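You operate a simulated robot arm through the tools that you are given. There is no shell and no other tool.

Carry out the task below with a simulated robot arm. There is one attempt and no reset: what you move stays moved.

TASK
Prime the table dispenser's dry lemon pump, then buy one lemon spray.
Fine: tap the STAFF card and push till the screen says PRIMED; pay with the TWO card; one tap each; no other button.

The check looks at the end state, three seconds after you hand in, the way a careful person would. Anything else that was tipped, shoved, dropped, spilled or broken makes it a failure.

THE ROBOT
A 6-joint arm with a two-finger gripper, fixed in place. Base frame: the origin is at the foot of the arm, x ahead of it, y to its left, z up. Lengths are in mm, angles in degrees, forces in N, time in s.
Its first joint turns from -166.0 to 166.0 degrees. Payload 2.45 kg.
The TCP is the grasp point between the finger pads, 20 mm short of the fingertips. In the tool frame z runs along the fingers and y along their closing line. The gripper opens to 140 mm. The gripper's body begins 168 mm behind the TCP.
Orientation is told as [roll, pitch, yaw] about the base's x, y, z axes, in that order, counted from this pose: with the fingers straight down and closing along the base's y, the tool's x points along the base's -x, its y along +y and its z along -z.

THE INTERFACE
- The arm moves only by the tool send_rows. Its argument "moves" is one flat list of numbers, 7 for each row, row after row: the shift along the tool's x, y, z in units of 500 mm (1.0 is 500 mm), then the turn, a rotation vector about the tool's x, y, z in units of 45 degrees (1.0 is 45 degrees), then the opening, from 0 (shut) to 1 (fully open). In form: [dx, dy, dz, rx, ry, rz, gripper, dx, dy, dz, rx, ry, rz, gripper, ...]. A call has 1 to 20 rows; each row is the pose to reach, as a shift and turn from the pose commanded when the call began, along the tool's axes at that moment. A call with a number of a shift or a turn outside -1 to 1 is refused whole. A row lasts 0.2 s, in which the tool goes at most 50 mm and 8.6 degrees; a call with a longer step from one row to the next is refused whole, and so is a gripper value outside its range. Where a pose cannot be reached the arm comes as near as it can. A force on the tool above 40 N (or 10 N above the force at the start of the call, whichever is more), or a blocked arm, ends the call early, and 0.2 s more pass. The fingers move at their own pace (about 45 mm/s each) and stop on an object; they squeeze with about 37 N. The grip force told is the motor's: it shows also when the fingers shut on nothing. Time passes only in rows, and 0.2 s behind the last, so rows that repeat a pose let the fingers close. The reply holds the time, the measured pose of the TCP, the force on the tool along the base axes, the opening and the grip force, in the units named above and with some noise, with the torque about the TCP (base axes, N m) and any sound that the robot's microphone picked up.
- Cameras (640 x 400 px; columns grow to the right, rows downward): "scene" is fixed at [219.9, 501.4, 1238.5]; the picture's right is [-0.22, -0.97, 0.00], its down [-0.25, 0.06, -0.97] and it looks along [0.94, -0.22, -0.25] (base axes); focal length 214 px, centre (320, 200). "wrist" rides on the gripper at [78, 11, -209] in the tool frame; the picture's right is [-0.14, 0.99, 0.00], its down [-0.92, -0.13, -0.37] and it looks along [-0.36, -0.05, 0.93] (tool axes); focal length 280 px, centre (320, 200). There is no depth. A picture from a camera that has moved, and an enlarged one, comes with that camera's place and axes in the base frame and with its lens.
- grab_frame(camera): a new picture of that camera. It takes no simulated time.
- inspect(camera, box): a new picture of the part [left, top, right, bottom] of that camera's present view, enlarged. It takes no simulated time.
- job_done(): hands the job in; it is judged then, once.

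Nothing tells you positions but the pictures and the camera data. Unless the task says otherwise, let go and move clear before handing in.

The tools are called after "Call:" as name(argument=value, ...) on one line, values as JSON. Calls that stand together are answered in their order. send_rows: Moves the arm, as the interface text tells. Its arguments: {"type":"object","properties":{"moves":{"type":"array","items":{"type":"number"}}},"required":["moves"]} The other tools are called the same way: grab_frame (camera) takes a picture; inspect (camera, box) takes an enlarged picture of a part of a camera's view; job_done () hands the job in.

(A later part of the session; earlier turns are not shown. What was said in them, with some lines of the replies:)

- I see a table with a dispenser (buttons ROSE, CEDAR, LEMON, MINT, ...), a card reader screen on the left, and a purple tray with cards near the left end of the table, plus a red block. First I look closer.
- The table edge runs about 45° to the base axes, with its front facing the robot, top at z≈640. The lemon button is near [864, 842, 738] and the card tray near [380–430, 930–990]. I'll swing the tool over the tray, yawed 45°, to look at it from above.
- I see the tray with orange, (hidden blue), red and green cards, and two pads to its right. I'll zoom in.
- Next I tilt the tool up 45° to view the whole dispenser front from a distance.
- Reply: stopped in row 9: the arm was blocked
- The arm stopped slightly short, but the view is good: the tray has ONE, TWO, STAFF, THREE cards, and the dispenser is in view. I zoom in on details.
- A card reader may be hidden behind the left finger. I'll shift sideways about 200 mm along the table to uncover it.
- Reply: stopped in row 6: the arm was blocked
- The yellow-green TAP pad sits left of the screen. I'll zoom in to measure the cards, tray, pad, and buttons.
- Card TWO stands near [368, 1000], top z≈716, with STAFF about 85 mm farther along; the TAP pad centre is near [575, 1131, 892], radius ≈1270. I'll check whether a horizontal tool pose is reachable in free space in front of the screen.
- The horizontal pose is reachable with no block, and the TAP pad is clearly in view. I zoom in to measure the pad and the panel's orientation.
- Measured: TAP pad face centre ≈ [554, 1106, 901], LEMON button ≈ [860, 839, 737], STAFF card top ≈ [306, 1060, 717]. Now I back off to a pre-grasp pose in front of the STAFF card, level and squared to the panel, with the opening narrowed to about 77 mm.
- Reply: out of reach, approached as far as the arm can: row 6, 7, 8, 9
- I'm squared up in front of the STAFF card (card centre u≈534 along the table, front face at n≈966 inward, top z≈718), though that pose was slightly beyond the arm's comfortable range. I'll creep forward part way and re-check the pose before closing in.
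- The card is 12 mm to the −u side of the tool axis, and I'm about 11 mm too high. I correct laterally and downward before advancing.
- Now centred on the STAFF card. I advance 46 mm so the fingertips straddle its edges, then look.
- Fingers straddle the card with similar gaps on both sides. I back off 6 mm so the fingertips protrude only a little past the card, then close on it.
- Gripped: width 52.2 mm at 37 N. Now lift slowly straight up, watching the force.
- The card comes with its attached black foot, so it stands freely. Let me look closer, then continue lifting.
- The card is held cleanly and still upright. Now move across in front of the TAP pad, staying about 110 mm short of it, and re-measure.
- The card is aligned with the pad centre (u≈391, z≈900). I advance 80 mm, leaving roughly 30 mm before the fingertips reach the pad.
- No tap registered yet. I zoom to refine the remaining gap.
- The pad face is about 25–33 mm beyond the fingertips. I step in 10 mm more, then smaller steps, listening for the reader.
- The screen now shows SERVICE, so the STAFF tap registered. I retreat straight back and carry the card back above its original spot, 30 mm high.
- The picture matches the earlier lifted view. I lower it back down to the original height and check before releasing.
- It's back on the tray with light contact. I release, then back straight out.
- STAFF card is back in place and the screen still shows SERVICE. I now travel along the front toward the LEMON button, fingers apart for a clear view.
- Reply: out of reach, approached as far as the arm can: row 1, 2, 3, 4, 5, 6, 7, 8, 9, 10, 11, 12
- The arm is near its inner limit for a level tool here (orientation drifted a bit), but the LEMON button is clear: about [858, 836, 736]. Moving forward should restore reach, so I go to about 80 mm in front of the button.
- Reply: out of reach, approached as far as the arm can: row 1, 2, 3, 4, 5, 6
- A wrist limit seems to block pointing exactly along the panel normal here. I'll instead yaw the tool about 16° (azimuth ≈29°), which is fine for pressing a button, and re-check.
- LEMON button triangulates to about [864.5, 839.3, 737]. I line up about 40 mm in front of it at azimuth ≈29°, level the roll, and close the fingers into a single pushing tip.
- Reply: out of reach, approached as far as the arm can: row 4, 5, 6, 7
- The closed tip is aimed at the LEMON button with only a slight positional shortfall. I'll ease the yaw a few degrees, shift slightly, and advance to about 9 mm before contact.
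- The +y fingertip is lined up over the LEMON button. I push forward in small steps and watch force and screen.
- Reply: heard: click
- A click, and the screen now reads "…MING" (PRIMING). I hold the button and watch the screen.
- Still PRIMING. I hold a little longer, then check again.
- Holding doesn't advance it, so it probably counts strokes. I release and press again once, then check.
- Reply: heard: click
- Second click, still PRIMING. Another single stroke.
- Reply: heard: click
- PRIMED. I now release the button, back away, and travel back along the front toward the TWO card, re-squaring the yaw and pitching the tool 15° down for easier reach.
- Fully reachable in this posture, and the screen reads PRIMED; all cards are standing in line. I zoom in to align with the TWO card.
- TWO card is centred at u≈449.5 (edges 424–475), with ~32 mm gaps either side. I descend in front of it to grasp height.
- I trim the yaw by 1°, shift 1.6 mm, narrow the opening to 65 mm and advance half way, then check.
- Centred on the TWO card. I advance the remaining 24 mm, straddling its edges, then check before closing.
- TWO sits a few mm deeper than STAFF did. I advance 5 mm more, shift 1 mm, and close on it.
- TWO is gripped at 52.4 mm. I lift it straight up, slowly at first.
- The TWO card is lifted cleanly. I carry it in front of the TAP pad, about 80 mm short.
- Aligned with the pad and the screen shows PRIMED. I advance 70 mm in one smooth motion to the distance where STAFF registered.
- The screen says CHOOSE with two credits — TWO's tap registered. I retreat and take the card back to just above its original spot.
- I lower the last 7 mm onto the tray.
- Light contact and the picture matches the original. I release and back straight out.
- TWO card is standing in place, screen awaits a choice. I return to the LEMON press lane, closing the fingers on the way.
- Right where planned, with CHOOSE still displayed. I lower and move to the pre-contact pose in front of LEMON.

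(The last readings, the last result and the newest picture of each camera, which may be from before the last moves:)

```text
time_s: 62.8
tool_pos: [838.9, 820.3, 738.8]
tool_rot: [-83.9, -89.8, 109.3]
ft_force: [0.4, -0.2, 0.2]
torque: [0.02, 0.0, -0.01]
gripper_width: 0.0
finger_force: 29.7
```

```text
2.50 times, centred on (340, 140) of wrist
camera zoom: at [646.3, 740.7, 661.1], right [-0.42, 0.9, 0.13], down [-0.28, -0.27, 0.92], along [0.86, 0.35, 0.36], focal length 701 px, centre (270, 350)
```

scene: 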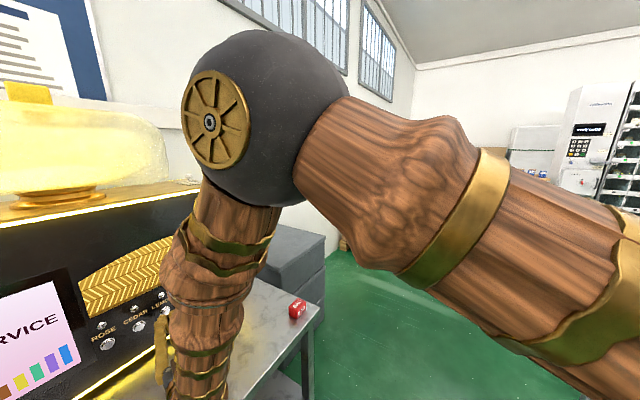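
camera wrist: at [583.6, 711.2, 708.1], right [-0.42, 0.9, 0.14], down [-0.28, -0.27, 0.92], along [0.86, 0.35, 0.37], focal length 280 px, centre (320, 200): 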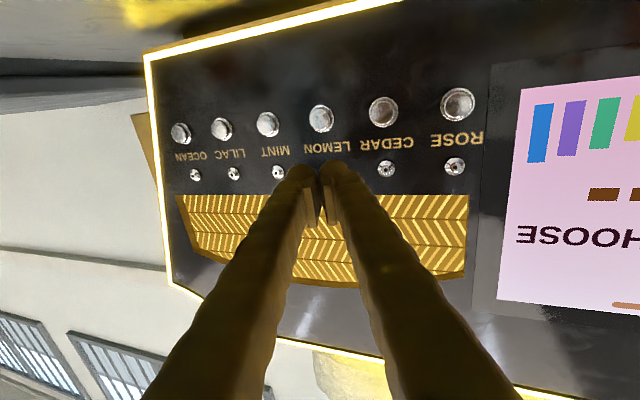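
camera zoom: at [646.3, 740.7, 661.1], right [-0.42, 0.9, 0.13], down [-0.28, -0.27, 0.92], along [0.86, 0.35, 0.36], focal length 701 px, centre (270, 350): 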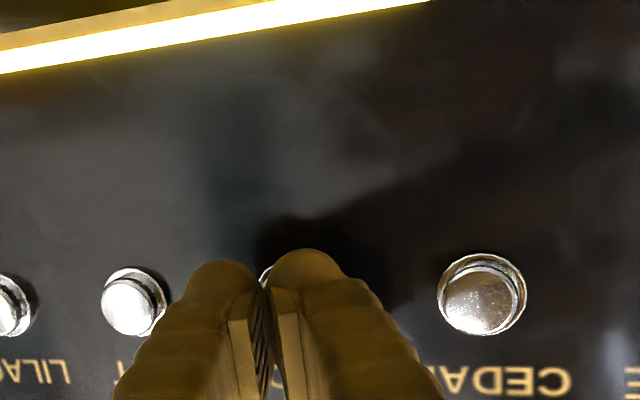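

Same alignment as the priming strokes. I make exactly one press — in 11 mm, a brief dwell, then straight back out.

Call:
send_rows(moves=[0, 0, 0.006, 0, 0, 0, 0, 0, 0, 0.012, 0, 0, 0, 0, 0, 0, 0.018, 0, 0, 0, 0, 0, 0, 0.022, 0, 0, 0, 0])

Call:
inspect(camera="scene", box=[0, 240, 260, 400])

Call:
grab_frame(camera="wrist")

```text
time_s: 63.8
tool_pos: [848.6, 824.5, 739.2]
tool_rot: [-72.0, -89.8, 97.3]
ft_force: [-3.1, -0.8, -0.3]
torque: [0.0, 0.05, 0.04]
gripper_width: 0.3
finger_force: 29.2
heard: click
```

```text
2.46 times, centred on (130, 320) of scene
camera zoom: at [219.9, 501.4, 1238.5], right [-0.22, -0.97, 0.0], down [-0.25, 0.06, -0.97], along [0.94, -0.22, -0.25], focal length 528 px, centre (788, -95)
```

zoom: 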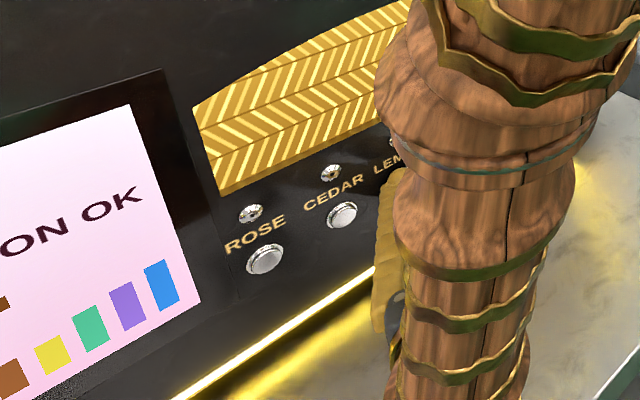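

```text
taken
camera wrist: at [656.1, 745.1, 660.9], right [-0.42, 0.9, 0.13], down [-0.28, -0.27, 0.92], along [0.86, 0.35, 0.36], focal length 280 px, centre (320, 200)
```

wrist: 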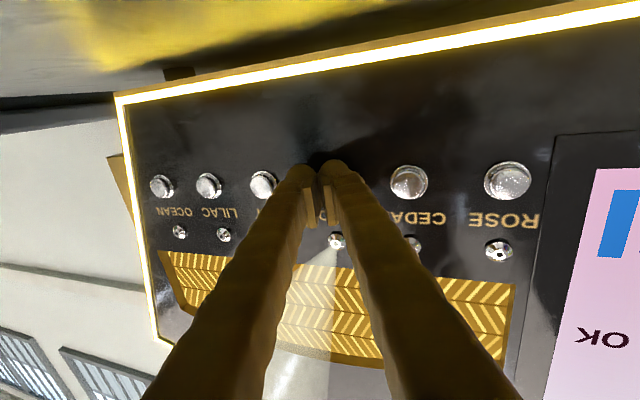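

The screen reads "…ON OK" (LEMON OK) and a spray comes from the lemon nozzle. I back straight off and rise clear.

Call:
send_rows(moves=[0, 0, -0.022, 0, 0, 0, 0, 0, 0, -0.07, 0, 0, 0, 0, -0.02, 0, -0.14, 0, 0, 0, 0, -0.08, 0.02, -0.2, 0, 0, 0, 0, -0.15, 0.05, -0.24, 0, 0, 0, 0, -0.2, 0.08, -0.28, 0, 0, 0, 0, -0.2, 0.08, -0.28, 0, 0, 0, 0])

Call:
grab_frame(camera="wrist")

Call:
grab_frame(camera="scene")

```text
time_s: 65.4
tool_pos: [704.5, 803.4, 839.4]
tool_rot: [-78.1, -89.8, 103.5]
ft_force: [0.3, 0.5, 0.3]
torque: [0.01, 0.01, -0.01]
gripper_width: 0.0
finger_force: 29.1
```

```text
taken
camera wrist: at [512.1, 722.8, 761.2], right [-0.42, 0.9, 0.14], down [-0.28, -0.27, 0.92], along [0.86, 0.35, 0.36], focal length 280 px, centre (320, 200)
```

wrist: 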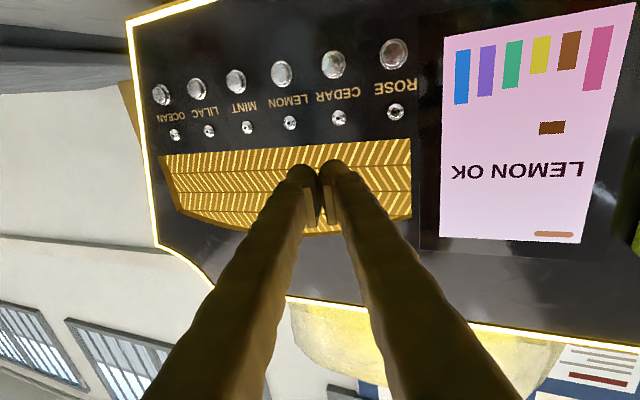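

```text
taken
```

scene: 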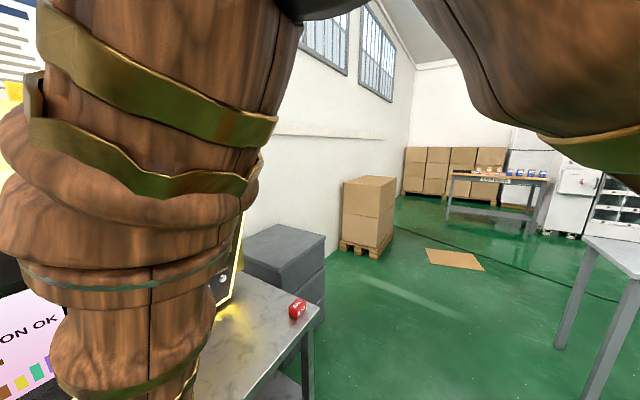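

The screen reads LEMON OK after a single press. Both cards are back standing in the tray, nothing else was disturbed, and the arm is clear, so I hand in.

Call:
job_done()

```text
The job is handed in.
```

The lemon pump is primed and one lemon spray is bought; the screen read LEMON OK when I handed in.

- **Priming:** I tapped the STAFF card once and the screen went to SERVICE. Holding the lemon button did not advance it, so I pushed it in strokes; the third push brought up PRIMED.
- **Buying:** I tapped the TWO card once and the screen showed CHOOSE with two brown squares, which I took to be credits. One push of the lemon button gave the spray. One square was still showing afterwards.
- **End state:** Both cards are standing back in their places in the tray. I pushed no other button, saw nothing else moved, and left the arm clear of the dispenser.
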